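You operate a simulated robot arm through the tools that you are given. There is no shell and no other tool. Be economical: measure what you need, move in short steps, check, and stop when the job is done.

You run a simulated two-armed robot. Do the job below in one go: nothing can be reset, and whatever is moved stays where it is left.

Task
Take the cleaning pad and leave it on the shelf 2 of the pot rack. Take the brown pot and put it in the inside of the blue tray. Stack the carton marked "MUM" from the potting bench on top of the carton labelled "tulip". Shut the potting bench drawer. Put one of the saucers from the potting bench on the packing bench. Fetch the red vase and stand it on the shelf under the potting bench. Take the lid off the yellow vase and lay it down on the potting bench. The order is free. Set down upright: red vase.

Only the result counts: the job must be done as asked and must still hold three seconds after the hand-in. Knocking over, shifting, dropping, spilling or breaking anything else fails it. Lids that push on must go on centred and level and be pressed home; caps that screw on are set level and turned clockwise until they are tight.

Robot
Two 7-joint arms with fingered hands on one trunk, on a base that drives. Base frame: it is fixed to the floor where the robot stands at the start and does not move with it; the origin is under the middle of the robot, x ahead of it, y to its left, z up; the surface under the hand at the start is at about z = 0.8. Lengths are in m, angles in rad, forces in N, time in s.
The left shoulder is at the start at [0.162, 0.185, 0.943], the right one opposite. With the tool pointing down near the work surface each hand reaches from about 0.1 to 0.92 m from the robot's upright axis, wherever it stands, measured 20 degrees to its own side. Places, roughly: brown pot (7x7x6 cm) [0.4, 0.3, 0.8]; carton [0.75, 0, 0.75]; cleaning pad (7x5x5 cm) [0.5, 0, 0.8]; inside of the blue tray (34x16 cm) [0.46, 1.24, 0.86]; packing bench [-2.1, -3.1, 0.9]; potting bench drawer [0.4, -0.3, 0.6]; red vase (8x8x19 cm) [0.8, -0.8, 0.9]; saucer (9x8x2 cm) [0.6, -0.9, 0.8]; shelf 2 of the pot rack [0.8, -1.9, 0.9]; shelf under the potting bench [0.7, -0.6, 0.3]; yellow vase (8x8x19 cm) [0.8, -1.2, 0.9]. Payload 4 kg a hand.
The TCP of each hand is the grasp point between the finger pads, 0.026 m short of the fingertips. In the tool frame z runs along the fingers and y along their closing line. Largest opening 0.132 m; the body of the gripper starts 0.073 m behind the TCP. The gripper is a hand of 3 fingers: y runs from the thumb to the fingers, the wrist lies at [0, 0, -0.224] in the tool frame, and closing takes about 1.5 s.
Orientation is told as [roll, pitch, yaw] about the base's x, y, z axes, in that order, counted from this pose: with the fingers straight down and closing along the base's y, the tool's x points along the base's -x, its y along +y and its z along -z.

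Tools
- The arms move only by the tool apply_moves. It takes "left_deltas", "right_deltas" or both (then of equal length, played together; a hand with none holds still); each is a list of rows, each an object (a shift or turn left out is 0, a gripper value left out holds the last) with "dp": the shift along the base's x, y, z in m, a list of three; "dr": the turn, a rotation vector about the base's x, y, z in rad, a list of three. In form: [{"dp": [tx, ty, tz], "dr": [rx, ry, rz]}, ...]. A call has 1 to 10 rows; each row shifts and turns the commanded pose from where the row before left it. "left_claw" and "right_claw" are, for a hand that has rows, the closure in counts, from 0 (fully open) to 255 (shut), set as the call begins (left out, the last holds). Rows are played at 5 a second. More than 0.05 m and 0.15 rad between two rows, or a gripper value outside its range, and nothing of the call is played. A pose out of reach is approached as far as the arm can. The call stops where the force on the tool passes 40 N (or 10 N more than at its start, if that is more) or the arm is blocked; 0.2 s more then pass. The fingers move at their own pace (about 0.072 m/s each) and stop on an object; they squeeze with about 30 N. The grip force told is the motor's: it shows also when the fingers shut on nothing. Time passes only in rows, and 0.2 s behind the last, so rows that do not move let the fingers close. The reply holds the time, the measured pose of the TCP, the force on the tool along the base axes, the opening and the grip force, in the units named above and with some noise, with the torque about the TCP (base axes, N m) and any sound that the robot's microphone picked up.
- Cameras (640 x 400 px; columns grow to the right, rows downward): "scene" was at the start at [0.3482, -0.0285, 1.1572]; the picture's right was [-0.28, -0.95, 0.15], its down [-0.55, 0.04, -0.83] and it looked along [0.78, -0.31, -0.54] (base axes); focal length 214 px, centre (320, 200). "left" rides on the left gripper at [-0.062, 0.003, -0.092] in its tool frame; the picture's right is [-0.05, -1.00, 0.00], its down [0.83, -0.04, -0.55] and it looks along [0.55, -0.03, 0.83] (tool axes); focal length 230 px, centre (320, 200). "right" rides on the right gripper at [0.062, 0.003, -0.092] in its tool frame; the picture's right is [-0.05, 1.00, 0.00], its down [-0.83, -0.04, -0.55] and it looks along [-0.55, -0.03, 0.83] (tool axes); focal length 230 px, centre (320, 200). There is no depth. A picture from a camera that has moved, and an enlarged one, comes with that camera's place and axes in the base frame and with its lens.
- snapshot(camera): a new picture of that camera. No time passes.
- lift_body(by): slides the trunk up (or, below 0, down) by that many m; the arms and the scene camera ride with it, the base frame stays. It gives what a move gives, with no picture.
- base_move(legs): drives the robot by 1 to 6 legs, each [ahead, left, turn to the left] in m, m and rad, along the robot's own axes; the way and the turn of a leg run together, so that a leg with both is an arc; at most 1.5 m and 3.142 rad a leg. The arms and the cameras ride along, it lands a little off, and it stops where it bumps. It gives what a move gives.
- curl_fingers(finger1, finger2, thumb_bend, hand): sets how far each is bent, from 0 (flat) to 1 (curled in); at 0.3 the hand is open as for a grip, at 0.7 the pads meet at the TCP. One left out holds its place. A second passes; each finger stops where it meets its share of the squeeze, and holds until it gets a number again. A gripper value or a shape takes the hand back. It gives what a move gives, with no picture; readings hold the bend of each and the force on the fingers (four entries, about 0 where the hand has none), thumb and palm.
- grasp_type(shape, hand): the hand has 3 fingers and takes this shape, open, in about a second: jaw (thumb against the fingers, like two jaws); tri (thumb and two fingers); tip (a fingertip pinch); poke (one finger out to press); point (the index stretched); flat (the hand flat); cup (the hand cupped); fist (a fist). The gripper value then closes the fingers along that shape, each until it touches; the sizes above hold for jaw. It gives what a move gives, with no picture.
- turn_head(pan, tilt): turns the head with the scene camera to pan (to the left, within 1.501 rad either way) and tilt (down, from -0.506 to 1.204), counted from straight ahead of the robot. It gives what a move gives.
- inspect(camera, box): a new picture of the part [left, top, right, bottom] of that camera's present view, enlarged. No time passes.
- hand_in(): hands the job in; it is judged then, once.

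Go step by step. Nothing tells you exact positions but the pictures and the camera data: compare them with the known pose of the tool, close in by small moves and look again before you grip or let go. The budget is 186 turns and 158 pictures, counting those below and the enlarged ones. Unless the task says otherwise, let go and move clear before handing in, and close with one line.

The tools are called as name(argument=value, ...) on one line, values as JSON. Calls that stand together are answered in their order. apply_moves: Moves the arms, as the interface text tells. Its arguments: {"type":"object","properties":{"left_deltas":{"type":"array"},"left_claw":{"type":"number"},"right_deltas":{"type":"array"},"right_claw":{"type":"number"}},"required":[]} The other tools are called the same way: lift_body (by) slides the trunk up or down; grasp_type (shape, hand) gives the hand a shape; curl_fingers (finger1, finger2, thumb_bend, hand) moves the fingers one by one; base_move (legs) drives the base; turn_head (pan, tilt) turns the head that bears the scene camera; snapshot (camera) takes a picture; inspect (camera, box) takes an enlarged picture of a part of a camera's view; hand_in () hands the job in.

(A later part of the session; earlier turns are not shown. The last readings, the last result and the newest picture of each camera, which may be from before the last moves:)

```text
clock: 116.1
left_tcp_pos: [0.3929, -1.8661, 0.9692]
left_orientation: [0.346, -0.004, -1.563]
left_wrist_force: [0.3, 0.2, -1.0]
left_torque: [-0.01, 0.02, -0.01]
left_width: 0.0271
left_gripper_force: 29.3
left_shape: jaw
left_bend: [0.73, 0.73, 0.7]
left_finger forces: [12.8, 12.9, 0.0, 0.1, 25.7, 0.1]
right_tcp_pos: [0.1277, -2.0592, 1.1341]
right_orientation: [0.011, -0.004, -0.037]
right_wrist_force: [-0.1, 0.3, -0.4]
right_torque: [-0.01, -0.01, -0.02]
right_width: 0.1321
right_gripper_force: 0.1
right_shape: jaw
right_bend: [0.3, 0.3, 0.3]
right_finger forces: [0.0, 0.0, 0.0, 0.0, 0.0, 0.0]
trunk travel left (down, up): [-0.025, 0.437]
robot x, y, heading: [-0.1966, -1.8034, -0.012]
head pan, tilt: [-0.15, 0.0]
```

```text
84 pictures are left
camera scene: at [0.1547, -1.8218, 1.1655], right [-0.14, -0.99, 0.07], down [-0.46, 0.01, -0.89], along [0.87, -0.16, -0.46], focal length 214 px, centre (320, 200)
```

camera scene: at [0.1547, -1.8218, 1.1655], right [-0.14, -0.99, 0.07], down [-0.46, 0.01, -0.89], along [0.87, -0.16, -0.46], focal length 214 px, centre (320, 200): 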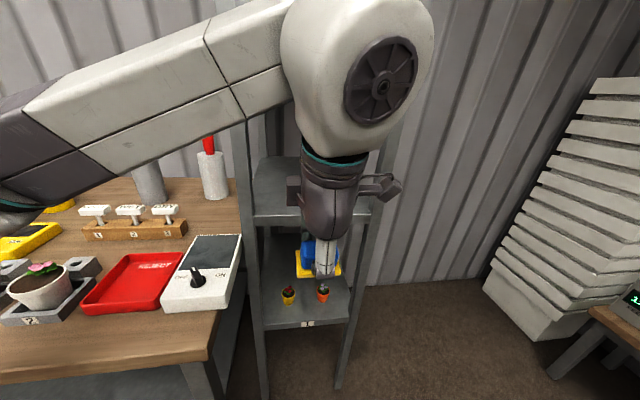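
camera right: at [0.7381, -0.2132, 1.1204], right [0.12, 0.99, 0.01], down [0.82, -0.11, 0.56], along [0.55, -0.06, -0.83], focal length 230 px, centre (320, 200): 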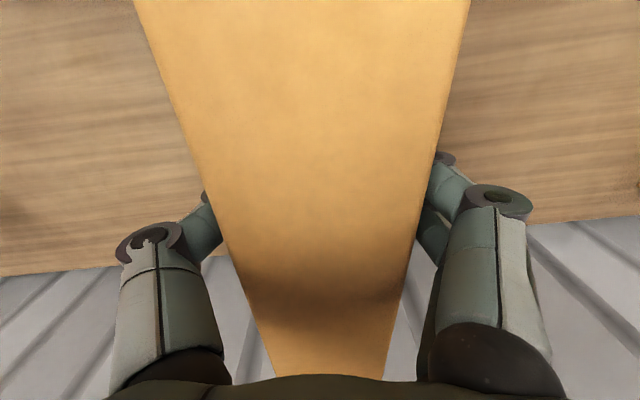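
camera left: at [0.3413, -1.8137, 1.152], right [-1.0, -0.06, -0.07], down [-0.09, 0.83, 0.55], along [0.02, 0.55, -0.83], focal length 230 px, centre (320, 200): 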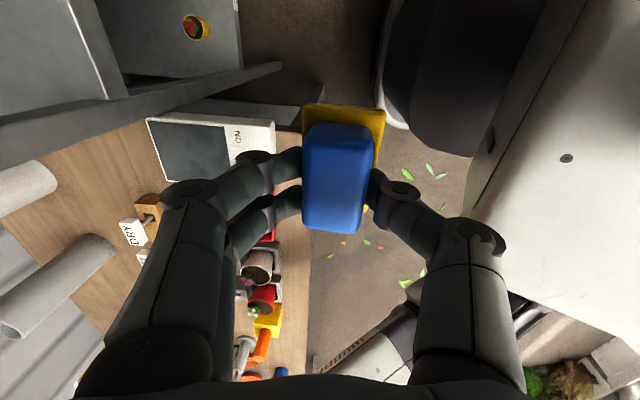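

The hand is lined up with the gap between the posts. I tilt a little more for wrist room and drive forward.

apply_moves(left_deltas=[{"dp": [0, -0.004, 0.005], "dr": [0, -0.1, 0]}, {"dp": [0, 0, 0.005], "dr": [0, -0.1, 0]}, {"dp": [0, 0, 0]}])

base_move(legs=[[0.16, 0, 0]])

snapshot(camera="scene")

snapshot(camera="left")

```text
clock: 116.9
left_tcp_pos: [0.3925, -1.8702, 0.979]
left_orientation: [0.549, -0.005, -1.566]
left_wrist_force: [-1.1, 1.1, -0.3]
left_torque: [0.02, 0.02, -0.01]
left_width: 0.0275
left_gripper_force: 30.2
left_shape: jaw
left_bend: [0.73, 0.73, 0.7]
left_finger forces: [12.8, 12.7, 0.0, 0.0, 25.6, 0.0]
right_tcp_pos: [0.1288, -2.0602, 1.1334]
right_orientation: [0.01, -0.004, -0.038]
right_wrist_force: [-0.4, 0.1, 0.2]
right_torque: [-0.01, -0.02, -0.01]
right_width: 0.1319
right_gripper_force: 0.1
right_shape: jaw
right_bend: [0.3, 0.3, 0.3]
right_finger forces: [0.0, 0.1, 0.0, 0.0, 0.0, 0.0]
trunk travel left (down, up): [-0.025, 0.437]
robot x, y, heading: [-0.1978, -1.8049, -0.013]
head pan, tilt: [-0.15, 0.0]
```

```text
clock: 118.3
left_tcp_pos: [0.5528, -1.8733, 0.9785]
left_orientation: [0.548, -0.004, -1.569]
left_wrist_force: [0.6, -0.8, -0.1]
left_torque: [-0.02, 0.02, -0.02]
left_width: 0.0272
left_gripper_force: 29.9
left_shape: jaw
left_bend: [0.73, 0.73, 0.7]
left_finger forces: [12.7, 12.6, 0.0, 0.1, 25.6, 0.1]
right_tcp_pos: [0.2877, -2.0629, 1.1338]
right_orientation: [0.009, -0.002, -0.039]
right_wrist_force: [0.4, -0.3, -0.5]
right_torque: [0.0, 0.02, -0.02]
right_width: 0.1318
right_gripper_force: 0.1
right_shape: jaw
right_bend: [0.3, 0.3, 0.3]
right_finger forces: [0.0, 0.0, 0.0, 0.0, 0.0, 0.1]
trunk travel left (down, up): [-0.025, 0.437]
robot x, y, heading: [-0.0364, -1.8051, -0.012]
head pan, tilt: [-0.15, 0.0]
```

```text
83 pictures are left
camera scene: at [0.3153, -1.825, 1.1655], right [-0.15, -0.99, 0.07], down [-0.46, 0.01, -0.89], along [0.87, -0.16, -0.46], focal length 214 px, centre (320, 200)
```

scene: 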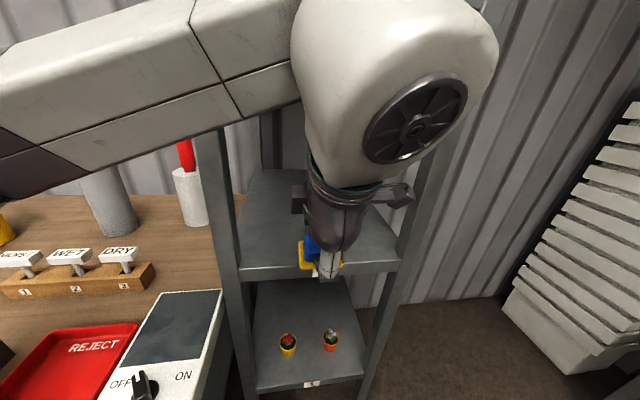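

```text
82 pictures are left
camera left: at [0.5086, -1.9345, 1.0603], right [-0.85, -0.06, -0.52], down [-0.33, 0.83, 0.45], along [0.41, 0.55, -0.73], focal length 230 px, centre (320, 200)
```

left: 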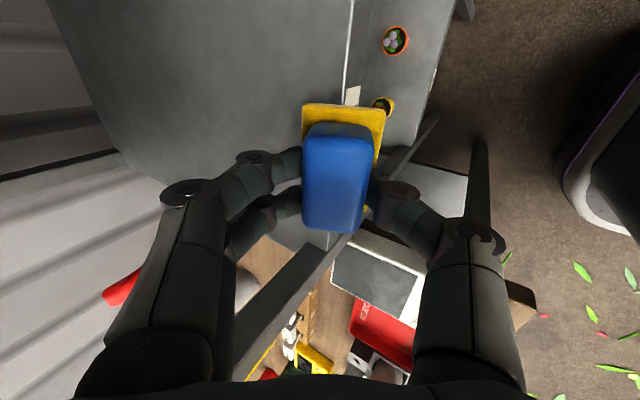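

There's room. I go in another 7 cm just above the shelf.

apply_moves(left_deltas=[{"dp": [0.01, 0, -0.01]}, {"dp": [0.02, 0, -0.005]}, {"dp": [0.02, 0, 0]}, {"dp": [0.02, 0, 0]}, {"dp": [0.005, 0, 0]}, {"dp": [0, 0, 0]}])

snapshot(camera="scene")

snapshot(camera="left")

```text
clock: 119.7
left_tcp_pos: [0.6281, -1.873, 0.9631]
left_orientation: [0.547, -0.005, -1.567]
left_wrist_force: [0.1, 0.2, -0.7]
left_torque: [0.02, 0.0, 0.02]
left_width: 0.0273
left_gripper_force: 30.2
left_shape: jaw
left_bend: [0.73, 0.73, 0.7]
left_finger forces: [12.7, 12.8, 0.1, 0.0, 25.6, 0.0]
right_tcp_pos: [0.2878, -2.0623, 1.1327]
right_orientation: [0.009, -0.002, -0.038]
right_wrist_force: [-0.3, -0.3, 0.6]
right_torque: [0.05, 0.0, -0.02]
right_width: 0.1318
right_gripper_force: 0.1
right_shape: jaw
right_bend: [0.3, 0.3, 0.3]
right_finger forces: [0.1, 0.0, 0.0, 0.0, 0.0, 0.1]
trunk travel left (down, up): [-0.025, 0.437]
robot x, y, heading: [-0.0357, -1.8095, -0.018]
head pan, tilt: [-0.15, 0.0]
```

```text
81 pictures are left
camera scene: at [0.3147, -1.825, 1.1655], right [-0.15, -0.99, 0.07], down [-0.46, 0.01, -0.89], along [0.87, -0.16, -0.46], focal length 214 px, centre (320, 200)
```

scene: 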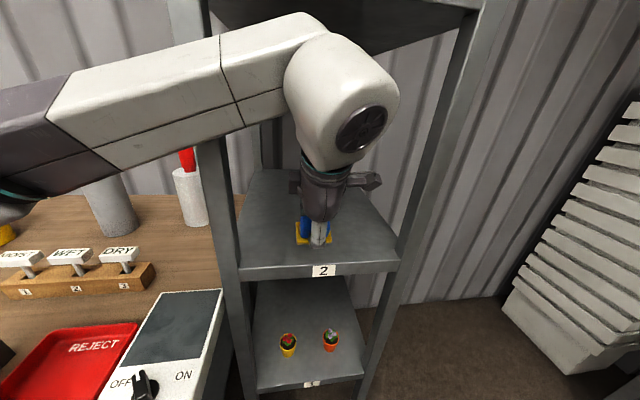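

```text
80 pictures are left
camera left: at [0.5833, -1.934, 1.045], right [-0.85, -0.06, -0.52], down [-0.33, 0.83, 0.45], along [0.41, 0.55, -0.73], focal length 230 px, centre (320, 200)
```

left: 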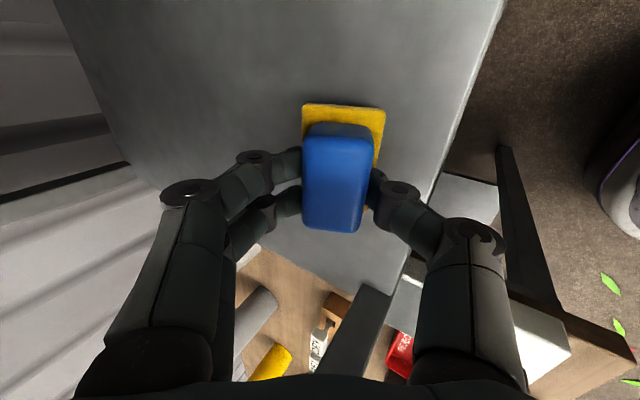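

The pad is wholly above the shelf plate. I lower it until it touches.

apply_moves(left_deltas=[{"dp": [0, 0, -0.006]}, {"dp": [0, 0, -0.006]}, {"dp": [0, 0, -0.005]}, {"dp": [0, 0, -0.004]}, {"dp": [0, 0, -0.004]}, {"dp": [0, 0, 0]}])

snapshot(camera="left")

```text
clock: 121.1
left_tcp_pos: [0.6269, -1.8737, 0.9413]
left_orientation: [0.553, -0.009, -1.567]
left_wrist_force: [1.9, -2.3, 25.4]
left_torque: [-0.07, 0.12, 0.01]
left_width: 0.0277
left_gripper_force: 29.7
left_shape: jaw
left_bend: [0.71, 0.71, 0.74]
left_finger forces: [18.5, 18.5, 0.0, 0.0, 47.4, 0.1]
right_tcp_pos: [0.286, -2.0613, 1.1349]
right_orientation: [0.011, -0.007, -0.038]
right_wrist_force: [0.2, -0.3, -0.1]
right_torque: [-0.02, -0.02, 0.0]
right_width: 0.132
right_gripper_force: 0.1
right_shape: jaw
right_bend: [0.3, 0.3, 0.3]
right_finger forces: [0.0, 0.0, 0.0, 0.0, 0.0, 0.0]
trunk travel left (down, up): [-0.025, 0.437]
robot x, y, heading: [-0.035, -1.8073, -0.011]
head pan, tilt: [-0.15, 0.0]
```

```text
79 pictures are left
camera left: at [0.5808, -1.9344, 1.0232], right [-0.85, -0.06, -0.52], down [-0.33, 0.83, 0.44], along [0.41, 0.55, -0.73], focal length 230 px, centre (320, 200)
```

left: 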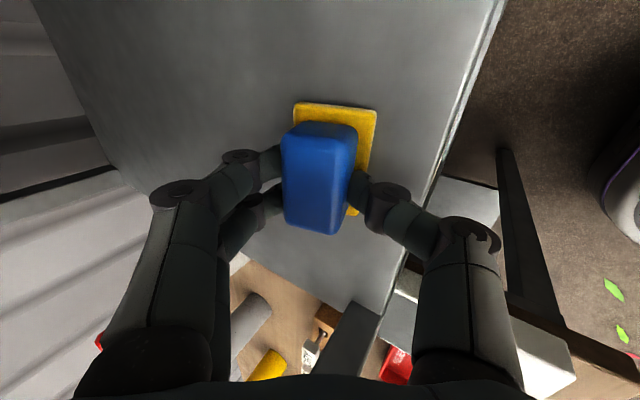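

The pad rests on the shelf. I ease off, open the hand a bit, and rise straight along before pulling out.

apply_moves(left_deltas=[{"dp": [0, 0, 0.002]}, {"dp": [0, 0, 0]}])

apply_moves(left_deltas=[{"dp": [0, 0, 0]}, {"dp": [0, 0, 0]}, {"dp": [0, 0, 0]}, {"dp": [0, 0, 0]}, {"dp": [-0.003, 0, 0.01]}, {"dp": [-0.005, 0, 0.01]}, {"dp": [-0.01, 0, 0.015]}, {"dp": [-0.02, 0, 0.01]}, {"dp": [-0.02, 0, 0]}, {"dp": [-0.02, 0, 0]}], left_claw=140)

snapshot(camera="left")

```text
clock: 121.7
left_tcp_pos: [0.6264, -1.8737, 0.9427]
left_orientation: [0.552, -0.002, -1.568]
left_wrist_force: [1.5, -1.0, 18.1]
left_torque: [-0.01, 0.09, 0.02]
left_width: 0.0277
left_gripper_force: 29.8
left_shape: jaw
left_bend: [0.71, 0.71, 0.74]
left_finger forces: [17.4, 17.2, 0.0, 0.0, 44.4, 0.0]
right_tcp_pos: [0.286, -2.0622, 1.1355]
right_orientation: [0.01, -0.005, -0.038]
right_wrist_force: [-0.7, 0.5, 0.2]
right_torque: [-0.04, 0.0, 0.01]
right_width: 0.1319
right_gripper_force: 0.0
right_shape: jaw
right_bend: [0.3, 0.3, 0.3]
right_finger forces: [0.1, 0.1, 0.0, 0.1, 0.1, 0.0]
trunk travel left (down, up): [-0.025, 0.437]
robot x, y, heading: [-0.0418, -1.8068, -0.016]
head pan, tilt: [-0.15, 0.0]
```

```text
clock: 123.9
left_tcp_pos: [0.5481, -1.8747, 0.9876]
left_orientation: [0.548, -0.004, -1.569]
left_wrist_force: [-0.1, -0.7, 0.6]
left_torque: [0.0, -0.02, -0.02]
left_width: 0.0593
left_gripper_force: 0.0
left_shape: jaw
left_bend: [0.73, 0.73, 0.7]
left_finger forces: [0.1, 0.1, 0.0, 0.1, 0.0, 0.1]
right_tcp_pos: [0.287, -2.0616, 1.1332]
right_orientation: [0.01, -0.005, -0.038]
right_wrist_force: [0.7, 1.2, 0.0]
right_torque: [0.0, 0.01, 0.01]
right_width: 0.1322
right_gripper_force: 0.0
right_shape: jaw
right_bend: [0.3, 0.3, 0.3]
right_finger forces: [0.0, 0.0, 0.1, 0.0, 0.1, 0.0]
trunk travel left (down, up): [-0.025, 0.437]
robot x, y, heading: [-0.0391, -1.809, -0.009]
head pan, tilt: [-0.15, 0.0]
```

```text
78 pictures are left
camera left: at [0.5039, -1.9355, 1.0682], right [-0.85, -0.06, -0.52], down [-0.33, 0.83, 0.45], along [0.41, 0.55, -0.73], focal length 230 px, centre (320, 200)
```

left: 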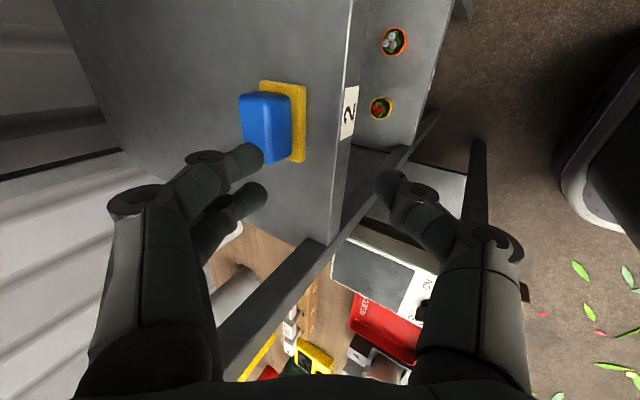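

The pad lies flat on shelf 2. I back away and straighten the left hand.

base_move(legs=[[-0.3, 0, 0]])

apply_moves(left_deltas=[{"dp": [0.0, 0.03, 0.01], "dr": [0, 0.14, 0]}, {"dp": [0.0, 0.04, 0.02], "dr": [0, 0.14, 0]}, {"dp": [0, 0.04, 0.02], "dr": [0, 0.14, 0]}, {"dp": [0, 0.04, 0.02], "dr": [0, 0.13, 0]}, {"dp": [0, 0.03, 0.02], "dr": [0, 0, 0.14]}, {"dp": [0, 0, 0.01], "dr": [0, 0, 0.14]}, {"dp": [0, 0, 0], "dr": [0, 0, 0.14]}, {"dp": [0, 0, 0], "dr": [0, 0, 0.14]}, {"dp": [0, 0, 0], "dr": [0, 0, 0.14]}, {"dp": [0, 0, 0], "dr": [0, 0, 0.14]}], left_claw=0)

apply_moves(left_deltas=[{"dp": [0, 0.02, 0.02], "dr": [0, 0, 0.14]}, {"dp": [0, 0.02, 0.02], "dr": [0, 0, 0.14]}, {"dp": [-0.02, 0, 0], "dr": [0, 0, 0.14]}, {"dp": [-0.02, 0, 0], "dr": [0, 0, 0.14]}, {"dp": [-0.02, 0, 0], "dr": [0, 0, 0.14]}])

snapshot(camera="scene")

```text
clock: 126.0
left_tcp_pos: [0.2464, -1.8719, 0.9861]
left_orientation: [0.547, -0.005, -1.571]
left_wrist_force: [0.1, -0.5, 0.9]
left_torque: [0.02, 0.0, 0.01]
left_width: 0.059
left_gripper_force: 0.0
left_shape: jaw
left_bend: [0.73, 0.73, 0.7]
left_finger forces: [0.0, 0.0, 0.1, 0.0, 0.0, 0.0]
right_tcp_pos: [-0.0165, -2.0581, 1.1337]
right_orientation: [0.01, -0.004, -0.042]
right_wrist_force: [-0.1, 0.2, -0.3]
right_torque: [0.01, -0.03, -0.01]
right_width: 0.132
right_gripper_force: 0.1
right_shape: jaw
right_bend: [0.3, 0.3, 0.3]
right_finger forces: [0.0, 0.0, 0.0, 0.0, 0.0, 0.0]
trunk travel left (down, up): [-0.025, 0.437]
robot x, y, heading: [-0.3422, -1.8025, -0.012]
head pan, tilt: [-0.15, 0.0]
```

```text
clock: 128.2
left_tcp_pos: [0.2466, -1.6909, 1.0856]
left_orientation: [-0.002, -0.004, -0.725]
left_wrist_force: [0.4, -0.2, 0.6]
left_torque: [0.0, 0.0, 0.0]
left_width: 0.1321
left_gripper_force: 0.1
left_shape: jaw
left_bend: [0.3, 0.3, 0.3]
left_finger forces: [0.0, 0.0, 0.0, 0.1, 0.1, 0.0]
right_tcp_pos: [-0.0152, -2.0586, 1.1343]
right_orientation: [0.01, -0.003, -0.043]
right_wrist_force: [-0.2, 0.2, 0.6]
right_torque: [-0.01, -0.04, -0.02]
right_width: 0.1321
right_gripper_force: 0.0
right_shape: jaw
right_bend: [0.3, 0.3, 0.3]
right_finger forces: [0.0, 0.0, 0.0, 0.0, 0.1, 0.0]
trunk travel left (down, up): [-0.025, 0.437]
robot x, y, heading: [-0.3428, -1.8015, -0.019]
head pan, tilt: [-0.15, 0.0]
```

```text
clock: 129.3
left_tcp_pos: [0.1863, -1.6523, 1.1228]
left_orientation: [-0.007, -0.005, -0.027]
left_wrist_force: [0.3, 0.9, 0.4]
left_torque: [-0.01, 0.01, 0.03]
left_width: 0.132
left_gripper_force: 0.1
left_shape: jaw
left_bend: [0.3, 0.3, 0.3]
left_finger forces: [0.0, 0.0, 0.0, 0.2, 0.1, 0.0]
left hand out of reach, approached as far as the arm can: row 5
right_tcp_pos: [-0.0158, -2.0589, 1.1325]
right_orientation: [0.011, -0.004, -0.042]
right_wrist_force: [-0.1, 0.8, -0.5]
right_torque: [0.02, 0.02, -0.03]
right_width: 0.1319
right_gripper_force: 0.1
right_shape: jaw
right_bend: [0.3, 0.3, 0.3]
right_finger forces: [0.0, 0.1, 0.1, 0.0, 0.0, 0.0]
trunk travel left (down, up): [-0.025, 0.437]
robot x, y, heading: [-0.3421, -1.8023, -0.019]
head pan, tilt: [-0.15, 0.0]
```

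```text
77 pictures are left
camera scene: at [0.0122, -1.8212, 1.1656], right [-0.15, -0.99, 0.07], down [-0.46, 0.01, -0.89], along [0.87, -0.16, -0.46], focal length 214 px, centre (320, 200)
```

scene: 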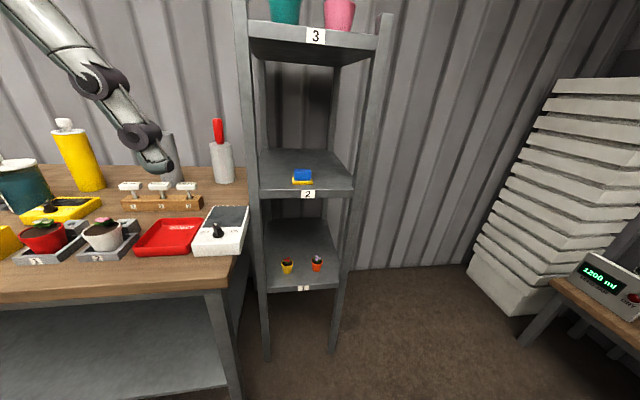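

The pad is safely on shelf 2. Next is the yellow vase's lid; I drive back to the potting bench facing the vases.

base_move(legs=[[0, 0.72, 0.019], [0.36, 0, 0]])

turn_head(pan=-0.2, tilt=0.1)

snapshot(camera="scene")

snapshot(camera="right")

```text
clock: 135.2
left_tcp_pos: [0.5424, -0.9245, 1.1237]
left_orientation: [-0.003, -0.005, -0.007]
left_wrist_force: [-0.5, 0.0, -0.2]
left_torque: [-0.01, 0.01, 0.0]
left_width: 0.1321
left_gripper_force: 0.1
left_shape: jaw
left_bend: [0.3, 0.3, 0.3]
left_finger forces: [0.1, 0.0, 0.0, 0.0, 0.0, 0.0]
right_tcp_pos: [0.3469, -1.3341, 1.1331]
right_orientation: [0.011, -0.004, -0.019]
right_wrist_force: [0.0, 0.5, -0.4]
right_torque: [-0.01, 0.04, -0.01]
right_width: 0.132
right_gripper_force: 0.1
right_shape: jaw
right_bend: [0.3, 0.3, 0.3]
right_finger forces: [0.1, 0.0, 0.0, 0.0, 0.0, 0.1]
trunk travel left (down, up): [-0.025, 0.437]
robot x, y, heading: [0.0179, -1.0845, 0.006]
head pan, tilt: [-0.15, 0.0]
```

```text
clock: 135.8
left_tcp_pos: [0.5415, -0.9235, 1.124]
left_orientation: [-0.003, -0.006, -0.007]
left_wrist_force: [1.3, -0.3, -0.4]
left_torque: [0.0, 0.02, -0.01]
left_width: 0.132
left_gripper_force: 0.1
left_shape: jaw
left_bend: [0.3, 0.3, 0.3]
left_finger forces: [0.0, 0.0, 0.1, 0.0, 0.1, 0.0]
right_tcp_pos: [0.3486, -1.334, 1.1341]
right_orientation: [0.009, -0.003, -0.02]
right_wrist_force: [-0.2, -0.2, 0.5]
right_torque: [0.03, 0.01, -0.01]
right_width: 0.1323
right_gripper_force: 0.1
right_shape: jaw
right_bend: [0.3, 0.3, 0.3]
right_finger forces: [0.1, 0.1, 0.0, 0.0, 0.0, 0.0]
trunk travel left (down, up): [-0.025, 0.437]
robot x, y, heading: [0.0173, -1.0801, -0.001]
head pan, tilt: [-0.201, 0.099]
```

```text
76 pictures are left
camera scene: at [0.3674, -1.1009, 1.1569], right [-0.17, -0.98, 0.09], down [-0.55, 0.02, -0.84], along [0.82, -0.19, -0.54], focal length 214 px, centre (320, 200)
```

scene: 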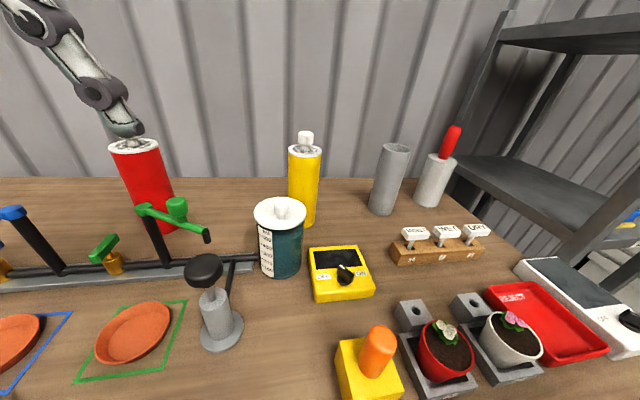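

```text
75 pictures are left
camera right: at [0.2858, -1.33, 1.2256], right [0.07, 1.0, 0.01], down [0.83, -0.07, 0.56], along [0.56, -0.03, -0.83], focal length 230 px, centre (320, 200)
```

right: 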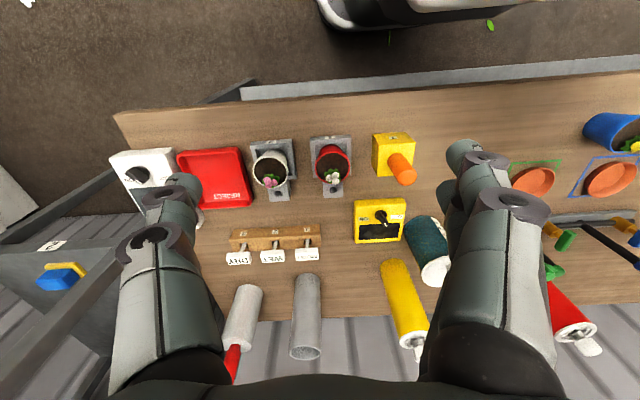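

The yellow vase stands behind the teal canister, topped by a light lid with a white knob. I zoom in on it and on the red vase.

inspect(camera="scene", box=[240, 110, 380, 240])

inspect(camera="scene", box=[60, 100, 240, 270])

```text
3.08 times, centred on (310, 175) of scene
camera zoom: at [0.3674, -1.1009, 1.1569], right [-0.17, -0.98, 0.09], down [-0.55, 0.02, -0.84], along [0.82, -0.19, -0.54], focal length 660 px, centre (351, 277)
```

zoom: 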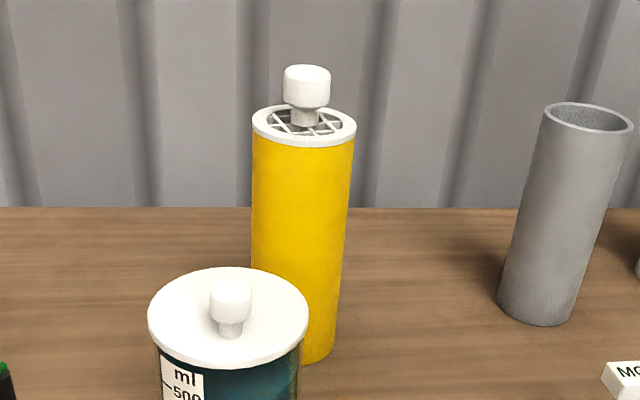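

```text
2.35 times, centred on (150, 185) of scene
camera zoom: at [0.3674, -1.1009, 1.1569], right [-0.17, -0.98, 0.09], down [-0.55, 0.02, -0.84], along [0.82, -0.19, -0.54], focal length 505 px, centre (720, 235)
```

zoom: 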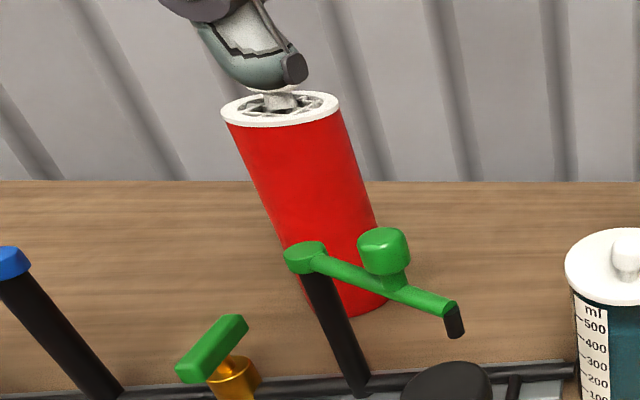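

The yellow vase's axis is at about (0.80, -1.157), its lid's ring near z=0.995 with the knob up to 1.035. I raise the trunk and step closer for reach.

lift_body(by=0.15)

base_move(legs=[[0.07, 0.1, 0]])

apply_moves(right_deltas=[{"dp": [0.04, 0.01, 0]}, {"dp": [0.04, 0.01, 0]}, {"dp": [0.04, 0.01, 0]}, {"dp": [0.04, 0.01, -0.01]}, {"dp": [0.04, 0.01, -0.02]}, {"dp": [0.04, 0.01, -0.02]}, {"dp": [0.04, 0.01, -0.02]}, {"dp": [0.04, 0.007, -0.02]}, {"dp": [0.04, 0, -0.02]}, {"dp": [0.02, 0, 0]}], right_claw=80)

snapshot(camera="scene")

snapshot(camera="right")

```text
clock: 137.6
left_tcp_pos: [0.5421, -0.9246, 1.2733]
left_orientation: [-0.004, -0.005, -0.007]
left_wrist_force: [0.8, 0.0, 0.4]
left_torque: [0.04, 0.01, -0.03]
left_width: 0.1318
left_gripper_force: 0.1
left_shape: jaw
left_bend: [0.3, 0.3, 0.3]
left_finger forces: [0.0, 0.1, 0.0, 0.0, 0.1, 0.0]
right_tcp_pos: [0.3491, -1.3338, 1.2835]
right_orientation: [0.011, -0.003, -0.019]
right_wrist_force: [-0.5, -0.1, -0.1]
right_torque: [-0.01, -0.01, 0.0]
right_width: 0.132
right_gripper_force: 0.1
right_shape: jaw
right_bend: [0.3, 0.3, 0.3]
right_finger forces: [0.1, 0.0, 0.0, 0.0, 0.0, 0.1]
trunk travel left (down, up): [-0.175, 0.287]
robot x, y, heading: [0.0178, -1.0828, 0.006]
head pan, tilt: [-0.201, 0.099]
```

```text
clock: 138.8
left_tcp_pos: [0.6111, -0.8254, 1.2743]
left_orientation: [-0.005, -0.007, -0.006]
left_wrist_force: [0.7, -0.3, -0.1]
left_torque: [-0.02, 0.01, -0.06]
left_width: 0.1317
left_gripper_force: 0.1
left_shape: jaw
left_bend: [0.3, 0.3, 0.3]
left_finger forces: [0.1, 0.1, 0.1, 0.0, 0.0, 0.0]
right_tcp_pos: [0.4177, -1.2334, 1.2849]
right_orientation: [0.012, -0.006, -0.018]
right_wrist_force: [-0.3, -0.2, 0.0]
right_torque: [-0.01, -0.03, -0.01]
right_width: 0.1322
right_gripper_force: 0.1
right_shape: jaw
right_bend: [0.3, 0.3, 0.3]
right_finger forces: [0.0, 0.0, 0.0, 0.1, 0.0, 0.0]
trunk travel left (down, up): [-0.175, 0.287]
robot x, y, heading: [0.0891, -0.9843, 0.005]
head pan, tilt: [-0.201, 0.099]
```

```text
clock: 141.0
left_tcp_pos: [0.6122, -0.8232, 1.2742]
left_orientation: [-0.005, -0.007, -0.008]
left_wrist_force: [0.3, -0.7, -0.1]
left_torque: [0.03, -0.03, -0.02]
left_width: 0.1319
left_gripper_force: 0.1
left_shape: jaw
left_bend: [0.3, 0.3, 0.3]
left_finger forces: [0.1, 0.0, 0.0, 0.1, 0.1, 0.0]
right_tcp_pos: [0.7381, -1.2077, 1.1534]
right_orientation: [0.014, -0.002, -0.02]
right_wrist_force: [-1.1, 0.3, 0.1]
right_torque: [0.0, 0.02, 0.03]
right_width: 0.0907
right_gripper_force: 0.1
right_shape: jaw
right_bend: [0.68, 0.68, 0.65]
right_finger forces: [0.0, 0.0, 0.1, 0.0, 0.1, 0.1]
right hand out of reach, approached as far as the arm can: row 7, 8, 9, 10
trunk travel left (down, up): [-0.175, 0.287]
robot x, y, heading: [0.0872, -0.9876, 0.012]
head pan, tilt: [-0.201, 0.099]
```

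```text
72 pictures are left
camera scene: at [0.2913, -1.0024, 1.3924], right [-0.19, -0.98, 0.04], down [-0.3, 0.02, -0.95], along [0.93, -0.19, -0.3], focal length 214 px, centre (320, 200)
```

scene: 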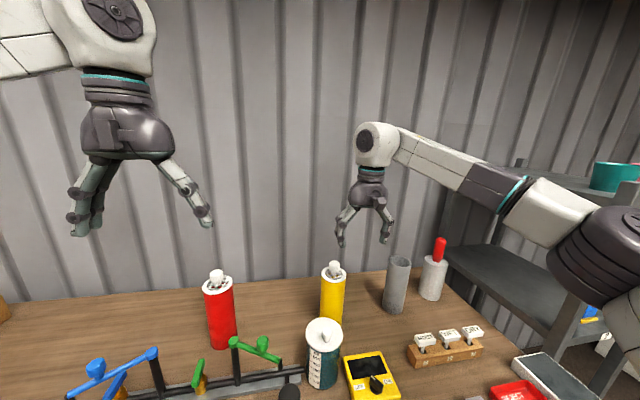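

```text
71 pictures are left
camera right: at [0.6769, -1.2042, 1.2462], right [0.07, 1.0, 0.01], down [0.83, -0.07, 0.56], along [0.56, -0.03, -0.83], focal length 230 px, centre (320, 200)
```

right: 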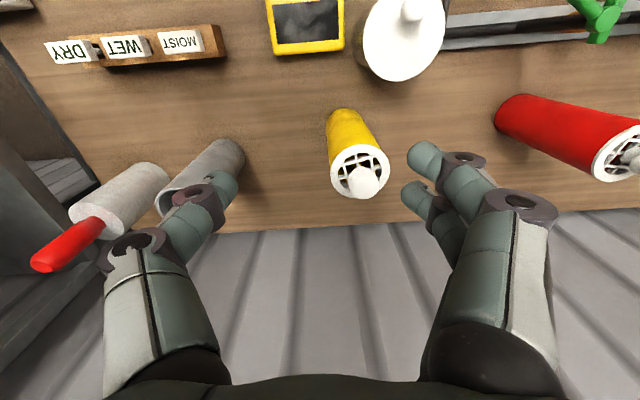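

The knob is at about (0.812, -1.158). I come in lower and closer above it.

apply_moves(right_deltas=[{"dp": [0, 0.02, -0.02]}, {"dp": [0.01, 0.02, -0.02]}, {"dp": [0.02, 0.01, -0.015]}, {"dp": [0.02, 0, 0]}, {"dp": [0.02, 0, 0]}, {"dp": [0, 0, 0]}])

snapshot(camera="scene")

snapshot(camera="right")

```text
clock: 142.4
left_tcp_pos: [0.612, -0.8243, 1.2734]
left_orientation: [-0.002, -0.004, -0.006]
left_wrist_force: [-0.2, 0.3, 0.5]
left_torque: [-0.01, 0.03, 0.0]
left_width: 0.132
left_gripper_force: 0.0
left_shape: jaw
left_bend: [0.3, 0.3, 0.3]
left_finger forces: [0.0, 0.0, 0.0, 0.1, 0.0, 0.1]
right_tcp_pos: [0.7501, -1.1874, 1.0973]
right_orientation: [0.013, -0.007, -0.02]
right_wrist_force: [-0.3, -0.2, 0.0]
right_torque: [-0.01, 0.04, -0.01]
right_width: 0.091
right_gripper_force: 0.1
right_shape: jaw
right_bend: [0.68, 0.68, 0.65]
right_finger forces: [0.1, 0.0, 0.1, 0.0, 0.1, 0.1]
right hand out of reach, approached as far as the arm can: row 1, 2, 3, 4, 5
trunk travel left (down, up): [-0.175, 0.287]
robot x, y, heading: [0.0881, -0.985, 0.005]
head pan, tilt: [-0.201, 0.099]
```

```text
70 pictures are left
camera scene: at [0.2916, -1.0021, 1.3924], right [-0.19, -0.98, 0.04], down [-0.3, 0.02, -0.95], along [0.93, -0.19, -0.3], focal length 214 px, centre (320, 200)
```

scene: 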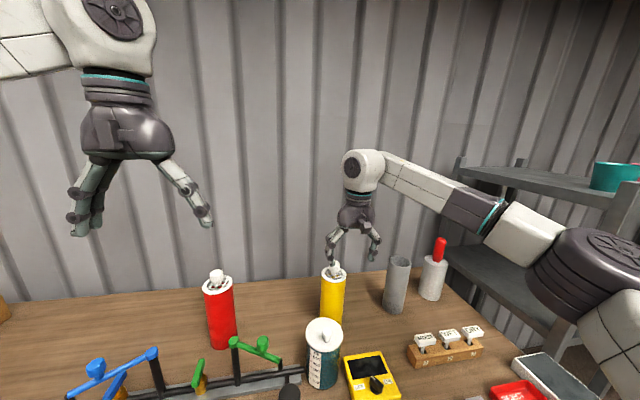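

```text
69 pictures are left
camera right: at [0.688, -1.1844, 1.1895], right [0.07, 1.0, 0.01], down [0.83, -0.07, 0.56], along [0.56, -0.03, -0.83], focal length 230 px, centre (320, 200)
```

right: 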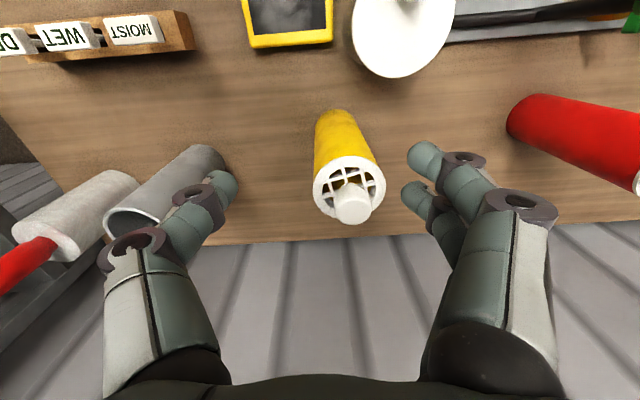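

Two views put the knob top at (0.814, -1.160, 1.014). I use the base to bring the hand over it.

base_move(legs=[[0.06, 0.027, 0]])

snapshot(camera="right")

```text
clock: 143.4
left_tcp_pos: [0.6691, -0.7967, 1.2744]
left_orientation: [-0.004, -0.007, -0.008]
left_wrist_force: [0.5, 0.6, 0.9]
left_torque: [-0.04, 0.03, 0.01]
left_width: 0.1319
left_gripper_force: 0.1
left_shape: jaw
left_bend: [0.3, 0.3, 0.3]
left_finger forces: [0.1, 0.1, 0.0, 0.0, 0.0, 0.0]
right_tcp_pos: [0.8088, -1.1605, 1.0992]
right_orientation: [0.013, -0.005, -0.02]
right_wrist_force: [1.2, -0.2, -0.4]
right_torque: [-0.01, 0.03, 0.01]
right_width: 0.0909
right_gripper_force: 0.1
right_shape: jaw
right_bend: [0.68, 0.68, 0.65]
right_finger forces: [0.0, 0.0, 0.1, 0.0, 0.0, 0.0]
trunk travel left (down, up): [-0.175, 0.287]
robot x, y, heading: [0.1448, -0.9561, 0.004]
head pan, tilt: [-0.201, 0.099]
```

```text
68 pictures are left
camera right: at [0.7454, -1.1571, 1.1909], right [0.07, 1.0, 0.01], down [0.83, -0.07, 0.56], along [0.56, -0.03, -0.83], focal length 230 px, centre (320, 200)
```

right: 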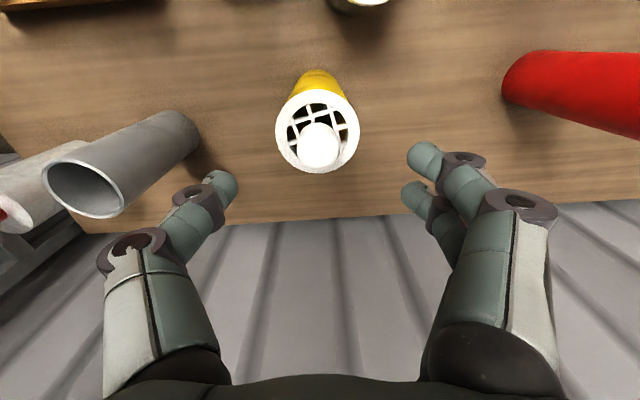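

The knob is centred under the hand. I narrow the grip, go down around it and close.

apply_moves(right_deltas=[{"dp": [0.002, 0.001, -0.03]}, {"dp": [0, 0, -0.03]}, {"dp": [0, 0, -0.02]}, {"dp": [0, 0, -0.006]}, {"dp": [0, 0, 0]}], right_claw=130)

snapshot(camera="right")

```text
clock: 144.6
left_tcp_pos: [0.6699, -0.7966, 1.2731]
left_orientation: [-0.006, -0.006, -0.009]
left_wrist_force: [0.7, -1.0, -0.9]
left_torque: [0.0, -0.02, 0.01]
left_width: 0.1319
left_gripper_force: 0.0
left_shape: jaw
left_bend: [0.3, 0.3, 0.3]
left_finger forces: [0.0, 0.0, 0.0, 0.1, 0.0, 0.0]
right_tcp_pos: [0.8088, -1.1603, 1.01]
right_orientation: [0.009, -0.004, -0.018]
right_wrist_force: [1.0, 0.7, 1.2]
right_torque: [0.0, -0.02, 0.02]
right_width: 0.0687
right_gripper_force: 0.1
right_shape: jaw
right_bend: [0.73, 0.73, 0.7]
right_finger forces: [0.8, 0.8, 0.0, 0.0, 1.4, 0.0]
trunk travel left (down, up): [-0.175, 0.287]
robot x, y, heading: [0.146, -0.9589, 0.005]
head pan, tilt: [-0.201, 0.099]
```

```text
67 pictures are left
camera right: at [0.7475, -1.1565, 1.1025], right [0.07, 1.0, 0.01], down [0.83, -0.07, 0.56], along [0.56, -0.03, -0.83], focal length 230 px, centre (320, 200)
```

right: 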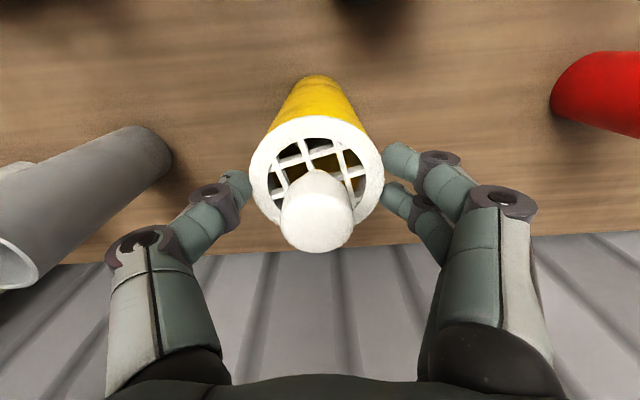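

The fingertips are lightly touching the lid's ring. I rise 1.2 cm so they close on the knob instead.

apply_moves(right_deltas=[{"dp": [0, 0, 0.006]}, {"dp": [0.001, 0.001, 0.006]}, {"dp": [0, 0, 0]}])

apply_moves(right_deltas=[{"dp": [0, 0, 0]}, {"dp": [0, 0, 0]}, {"dp": [0, 0, 0]}, {"dp": [0, 0, 0]}, {"dp": [0, 0, 0]}], right_claw=255)

snapshot(camera="right")

```text
clock: 145.4
left_tcp_pos: [0.6708, -0.7969, 1.2736]
left_orientation: [-0.003, -0.004, -0.008]
left_wrist_force: [0.7, -0.5, 0.0]
left_torque: [0.02, -0.02, 0.04]
left_width: 0.1317
left_gripper_force: 0.1
left_shape: jaw
left_bend: [0.3, 0.3, 0.3]
left_finger forces: [0.1, 0.0, 0.0, 0.0, 0.1, 0.1]
right_tcp_pos: [0.8112, -1.1573, 1.0231]
right_orientation: [0.014, -0.003, -0.02]
right_wrist_force: [-0.5, -0.4, 0.0]
right_torque: [-0.02, 0.03, -0.01]
right_width: 0.0642
right_gripper_force: 30.3
right_shape: jaw
right_bend: [0.73, 0.73, 0.7]
right_finger forces: [14.3, 15.0, 0.1, 0.0, 27.6, 0.0]
trunk travel left (down, up): [-0.175, 0.287]
robot x, y, heading: [0.1403, -0.9566, 0.01]
head pan, tilt: [-0.201, 0.099]
heard: snap
```

```text
clock: 146.6
left_tcp_pos: [0.67, -0.7959, 1.2736]
left_orientation: [-0.004, -0.005, -0.006]
left_wrist_force: [-0.7, -0.5, 0.0]
left_torque: [-0.02, 0.04, 0.02]
left_width: 0.1318
left_gripper_force: 0.1
left_shape: jaw
left_bend: [0.3, 0.3, 0.3]
left_finger forces: [0.0, 0.0, 0.0, 0.1, 0.0, 0.0]
right_tcp_pos: [0.812, -1.1584, 1.0235]
right_orientation: [0.012, -0.005, -0.019]
right_wrist_force: [0.0, 0.3, 0.1]
right_torque: [0.06, 0.0, 0.05]
right_width: 0.0639
right_gripper_force: 29.9
right_shape: jaw
right_bend: [0.73, 0.73, 0.7]
right_finger forces: [14.4, 15.0, 0.0, 0.0, 27.6, 0.0]
trunk travel left (down, up): [-0.175, 0.287]
robot x, y, heading: [0.1433, -0.9587, 0.009]
head pan, tilt: [-0.201, 0.099]
```

```text
66 pictures are left
camera right: at [0.7496, -1.1559, 1.1155], right [0.07, 1.0, 0.01], down [0.83, -0.07, 0.56], along [0.56, -0.03, -0.83], focal length 230 px, centre (320, 200)
```

right: 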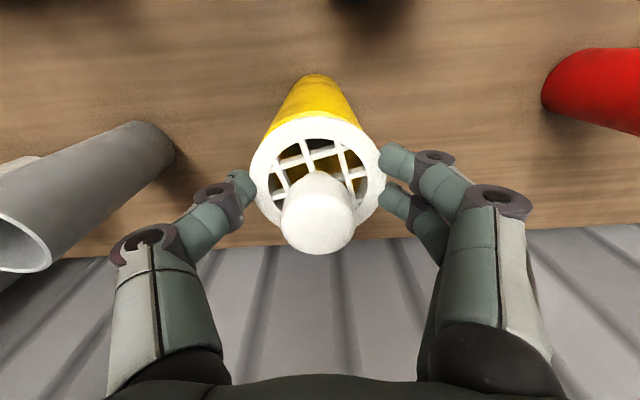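

A snap was heard: the fingers seem to have caught the lid's ring and popped it loose. I lift slowly and look.

apply_moves(right_deltas=[{"dp": [0, 0, 0.008]}, {"dp": [0, 0, 0.01]}, {"dp": [0, 0, 0.015]}, {"dp": [0, 0, 0.015]}, {"dp": [0, 0, 0]}])

inspect(camera="scene", box=[260, 140, 420, 340])

snapshot(camera="right")

```text
clock: 147.8
left_tcp_pos: [0.6695, -0.7968, 1.2731]
left_orientation: [-0.004, -0.007, -0.006]
left_wrist_force: [-0.3, 0.4, -1.0]
left_torque: [-0.03, 0.0, 0.01]
left_width: 0.1319
left_gripper_force: 0.0
left_shape: jaw
left_bend: [0.3, 0.3, 0.3]
left_finger forces: [0.1, 0.0, 0.1, 0.1, 0.1, 0.1]
right_tcp_pos: [0.8101, -1.1602, 1.0725]
right_orientation: [0.012, -0.006, -0.021]
right_wrist_force: [-0.3, 0.5, 0.0]
right_torque: [0.04, 0.04, -0.03]
right_width: 0.0642
right_gripper_force: 29.7
right_shape: jaw
right_bend: [0.73, 0.73, 0.7]
right_finger forces: [14.4, 15.0, 0.1, 0.0, 27.4, 0.0]
trunk travel left (down, up): [-0.175, 0.287]
robot x, y, heading: [0.1491, -0.9553, 0.003]
head pan, tilt: [-0.201, 0.099]
```

```text
2.00 times, centred on (340, 240) of scene
camera zoom: at [0.3502, -0.9747, 1.3924], right [-0.19, -0.98, 0.04], down [-0.3, 0.02, -0.95], along [0.93, -0.19, -0.3], focal length 429 px, centre (280, 120)
```

zoom: 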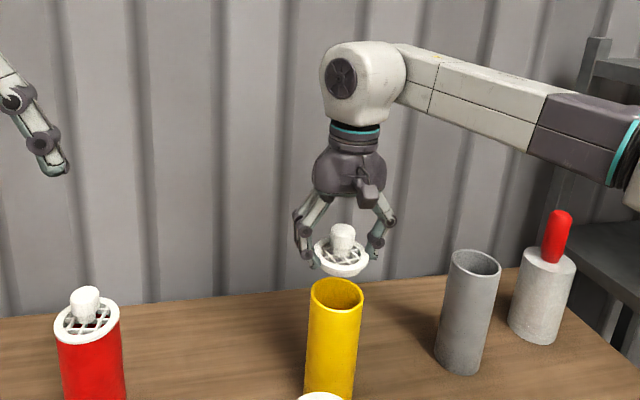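

```text
64 pictures are left
camera right: at [0.749, -1.1564, 1.1636], right [0.07, 1.0, 0.01], down [0.83, -0.07, 0.56], along [0.56, -0.03, -0.83], focal length 230 px, centre (320, 200)
```

right: 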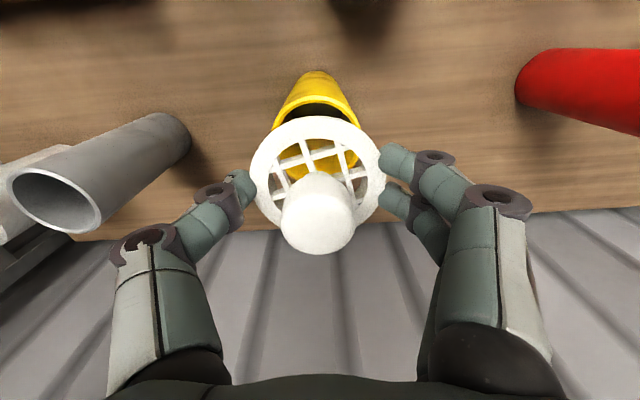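

The lid is off and in the hand; the vase still stands. I raise it and shift the base left so the lid can be laid between the two vases.

apply_moves(right_deltas=[{"dp": [0, 0, 0.02]}, {"dp": [0, 0, 0.02]}, {"dp": [0, 0, 0]}])

base_move(legs=[[0, 0.16, 0]])

snapshot(camera="scene")

snapshot(camera="right")

```text
clock: 148.6
left_tcp_pos: [0.6702, -0.7968, 1.2743]
left_orientation: [-0.004, -0.006, -0.007]
left_wrist_force: [-0.3, -0.2, -0.3]
left_torque: [0.0, -0.02, 0.01]
left_width: 0.1319
left_gripper_force: 0.0
left_shape: jaw
left_bend: [0.3, 0.3, 0.3]
left_finger forces: [0.0, 0.1, 0.0, 0.0, 0.0, 0.0]
right_tcp_pos: [0.8116, -1.1672, 1.1029]
right_orientation: [0.01, -0.006, -0.023]
right_wrist_force: [0.9, 1.5, -0.9]
right_torque: [0.0, 0.02, 0.02]
right_width: 0.064
right_gripper_force: 29.9
right_shape: jaw
right_bend: [0.73, 0.73, 0.7]
right_finger forces: [14.4, 15.0, 0.1, 0.0, 27.6, 0.0]
right hand out of reach, approached as far as the arm can: row 2
trunk travel left (down, up): [-0.175, 0.287]
robot x, y, heading: [0.1458, -0.9565, 0.002]
head pan, tilt: [-0.201, 0.099]
```

```text
clock: 150.1
left_tcp_pos: [0.6699, -0.6342, 1.2748]
left_orientation: [-0.003, -0.005, -0.006]
left_wrist_force: [-0.4, -0.5, -0.4]
left_torque: [0.01, -0.01, 0.0]
left_width: 0.1319
left_gripper_force: 0.1
left_shape: jaw
left_bend: [0.3, 0.3, 0.3]
left_finger forces: [0.0, 0.0, 0.1, 0.0, 0.1, 0.0]
right_tcp_pos: [0.811, -1.0053, 1.1025]
right_orientation: [0.014, -0.005, -0.022]
right_wrist_force: [-0.4, -0.3, 0.1]
right_torque: [0.03, 0.01, 0.02]
right_width: 0.0642
right_gripper_force: 30.1
right_shape: jaw
right_bend: [0.73, 0.73, 0.7]
right_finger forces: [14.3, 15.0, 0.1, 0.1, 27.5, 0.1]
trunk travel left (down, up): [-0.175, 0.287]
robot x, y, heading: [0.1406, -0.7982, 0.003]
head pan, tilt: [-0.201, 0.099]
```

```text
63 pictures are left
camera scene: at [0.3492, -0.8127, 1.3924], right [-0.19, -0.98, 0.04], down [-0.3, 0.02, -0.95], along [0.93, -0.19, -0.3], focal length 214 px, centre (320, 200)
```

scene: 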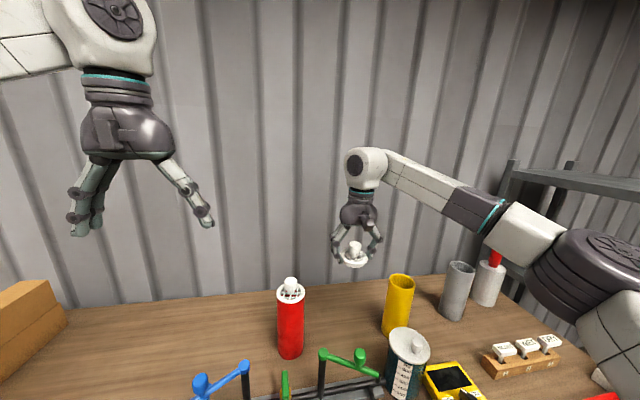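

```text
62 pictures are left
camera right: at [0.7492, -1.0014, 1.194], right [0.07, 1.0, 0.01], down [0.83, -0.07, 0.56], along [0.56, -0.03, -0.83], focal length 230 px, centre (320, 200)
```

right: 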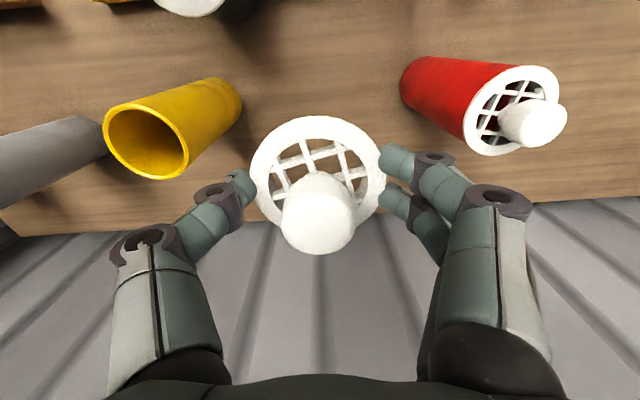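

The lid hangs between the red and yellow vases with about 4 cm clear either side. I lower it to the bench.

apply_moves(right_deltas=[{"dp": [0, 0.005, -0.04]}, {"dp": [0, 0, -0.04]}, {"dp": [0, 0, -0.04]}, {"dp": [0, 0, -0.04]}, {"dp": [0, 0, -0.04]}, {"dp": [0, 0, -0.03]}, {"dp": [0, 0, 0]}])

snapshot(camera="right")

snapshot(camera="scene")

```text
clock: 151.7
left_tcp_pos: [0.6686, -0.6336, 1.2728]
left_orientation: [-0.003, -0.007, -0.007]
left_wrist_force: [-0.5, 0.9, -0.1]
left_torque: [-0.05, -0.02, 0.0]
left_width: 0.132
left_gripper_force: 0.0
left_shape: jaw
left_bend: [0.3, 0.3, 0.3]
left_finger forces: [0.1, 0.0, 0.0, 0.0, 0.1, 0.1]
right_tcp_pos: [0.8097, -0.9994, 0.8729]
right_orientation: [0.014, -0.006, -0.021]
right_wrist_force: [0.9, 0.3, -0.1]
right_torque: [0.01, 0.02, 0.04]
right_width: 0.064
right_gripper_force: 29.6
right_shape: jaw
right_bend: [0.73, 0.73, 0.7]
right_finger forces: [14.3, 15.0, 0.1, 0.0, 27.2, 0.0]
trunk travel left (down, up): [-0.175, 0.287]
robot x, y, heading: [0.1479, -0.7933, 0.007]
head pan, tilt: [-0.201, 0.099]
```

```text
61 pictures are left
camera right: at [0.748, -0.996, 0.9656], right [0.07, 1.0, 0.01], down [0.83, -0.07, 0.56], along [0.56, -0.03, -0.83], focal length 230 px, centre (320, 200)
```

right: 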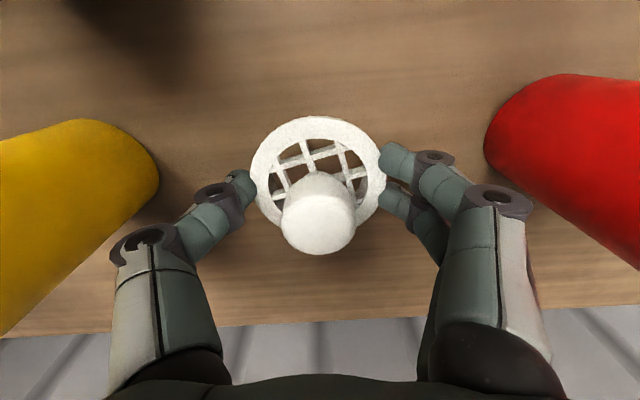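

```text
60 pictures are left
camera scene: at [0.3487, -0.812, 1.3926], right [-0.19, -0.98, 0.04], down [-0.3, 0.02, -0.95], along [0.93, -0.19, -0.3], focal length 214 px, centre (320, 200)
```

scene: 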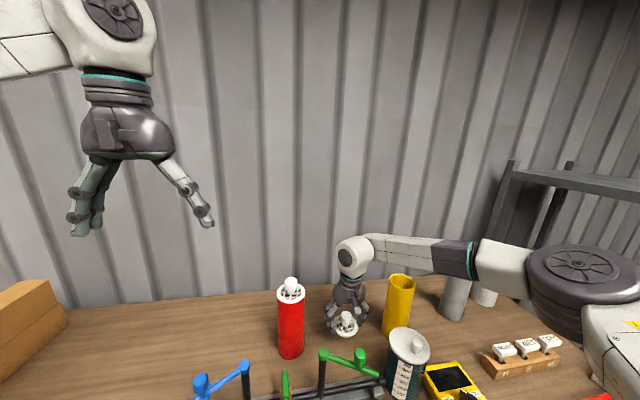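

Clear on both sides. I lower until it touches.

apply_moves(right_deltas=[{"dp": [0, 0, -0.012]}, {"dp": [0, 0, -0.008]}, {"dp": [0, 0, -0.006]}, {"dp": [0, 0, -0.005]}, {"dp": [0, 0, -0.005]}, {"dp": [0, 0, 0]}])

```text
clock: 153.1
left_tcp_pos: [0.6699, -0.6346, 1.2743]
left_orientation: [-0.003, -0.005, -0.007]
left_wrist_force: [0.6, 1.0, -0.1]
left_torque: [-0.02, -0.01, 0.06]
left_width: 0.132
left_gripper_force: 0.0
left_shape: jaw
left_bend: [0.3, 0.3, 0.3]
left_finger forces: [0.0, 0.0, 0.1, 0.0, 0.0, 0.0]
right_tcp_pos: [0.8087, -1.0012, 0.8372]
right_orientation: [0.013, -0.005, -0.021]
right_wrist_force: [-0.7, 0.7, -0.1]
right_torque: [0.02, -0.01, 0.0]
right_width: 0.0638
right_gripper_force: 30.3
right_shape: jaw
right_bend: [0.73, 0.73, 0.7]
right_finger forces: [14.4, 15.0, 0.1, 0.0, 27.2, 0.0]
trunk travel left (down, up): [-0.175, 0.287]
robot x, y, heading: [0.1432, -0.7958, 0.004]
head pan, tilt: [-0.201, 0.099]
```

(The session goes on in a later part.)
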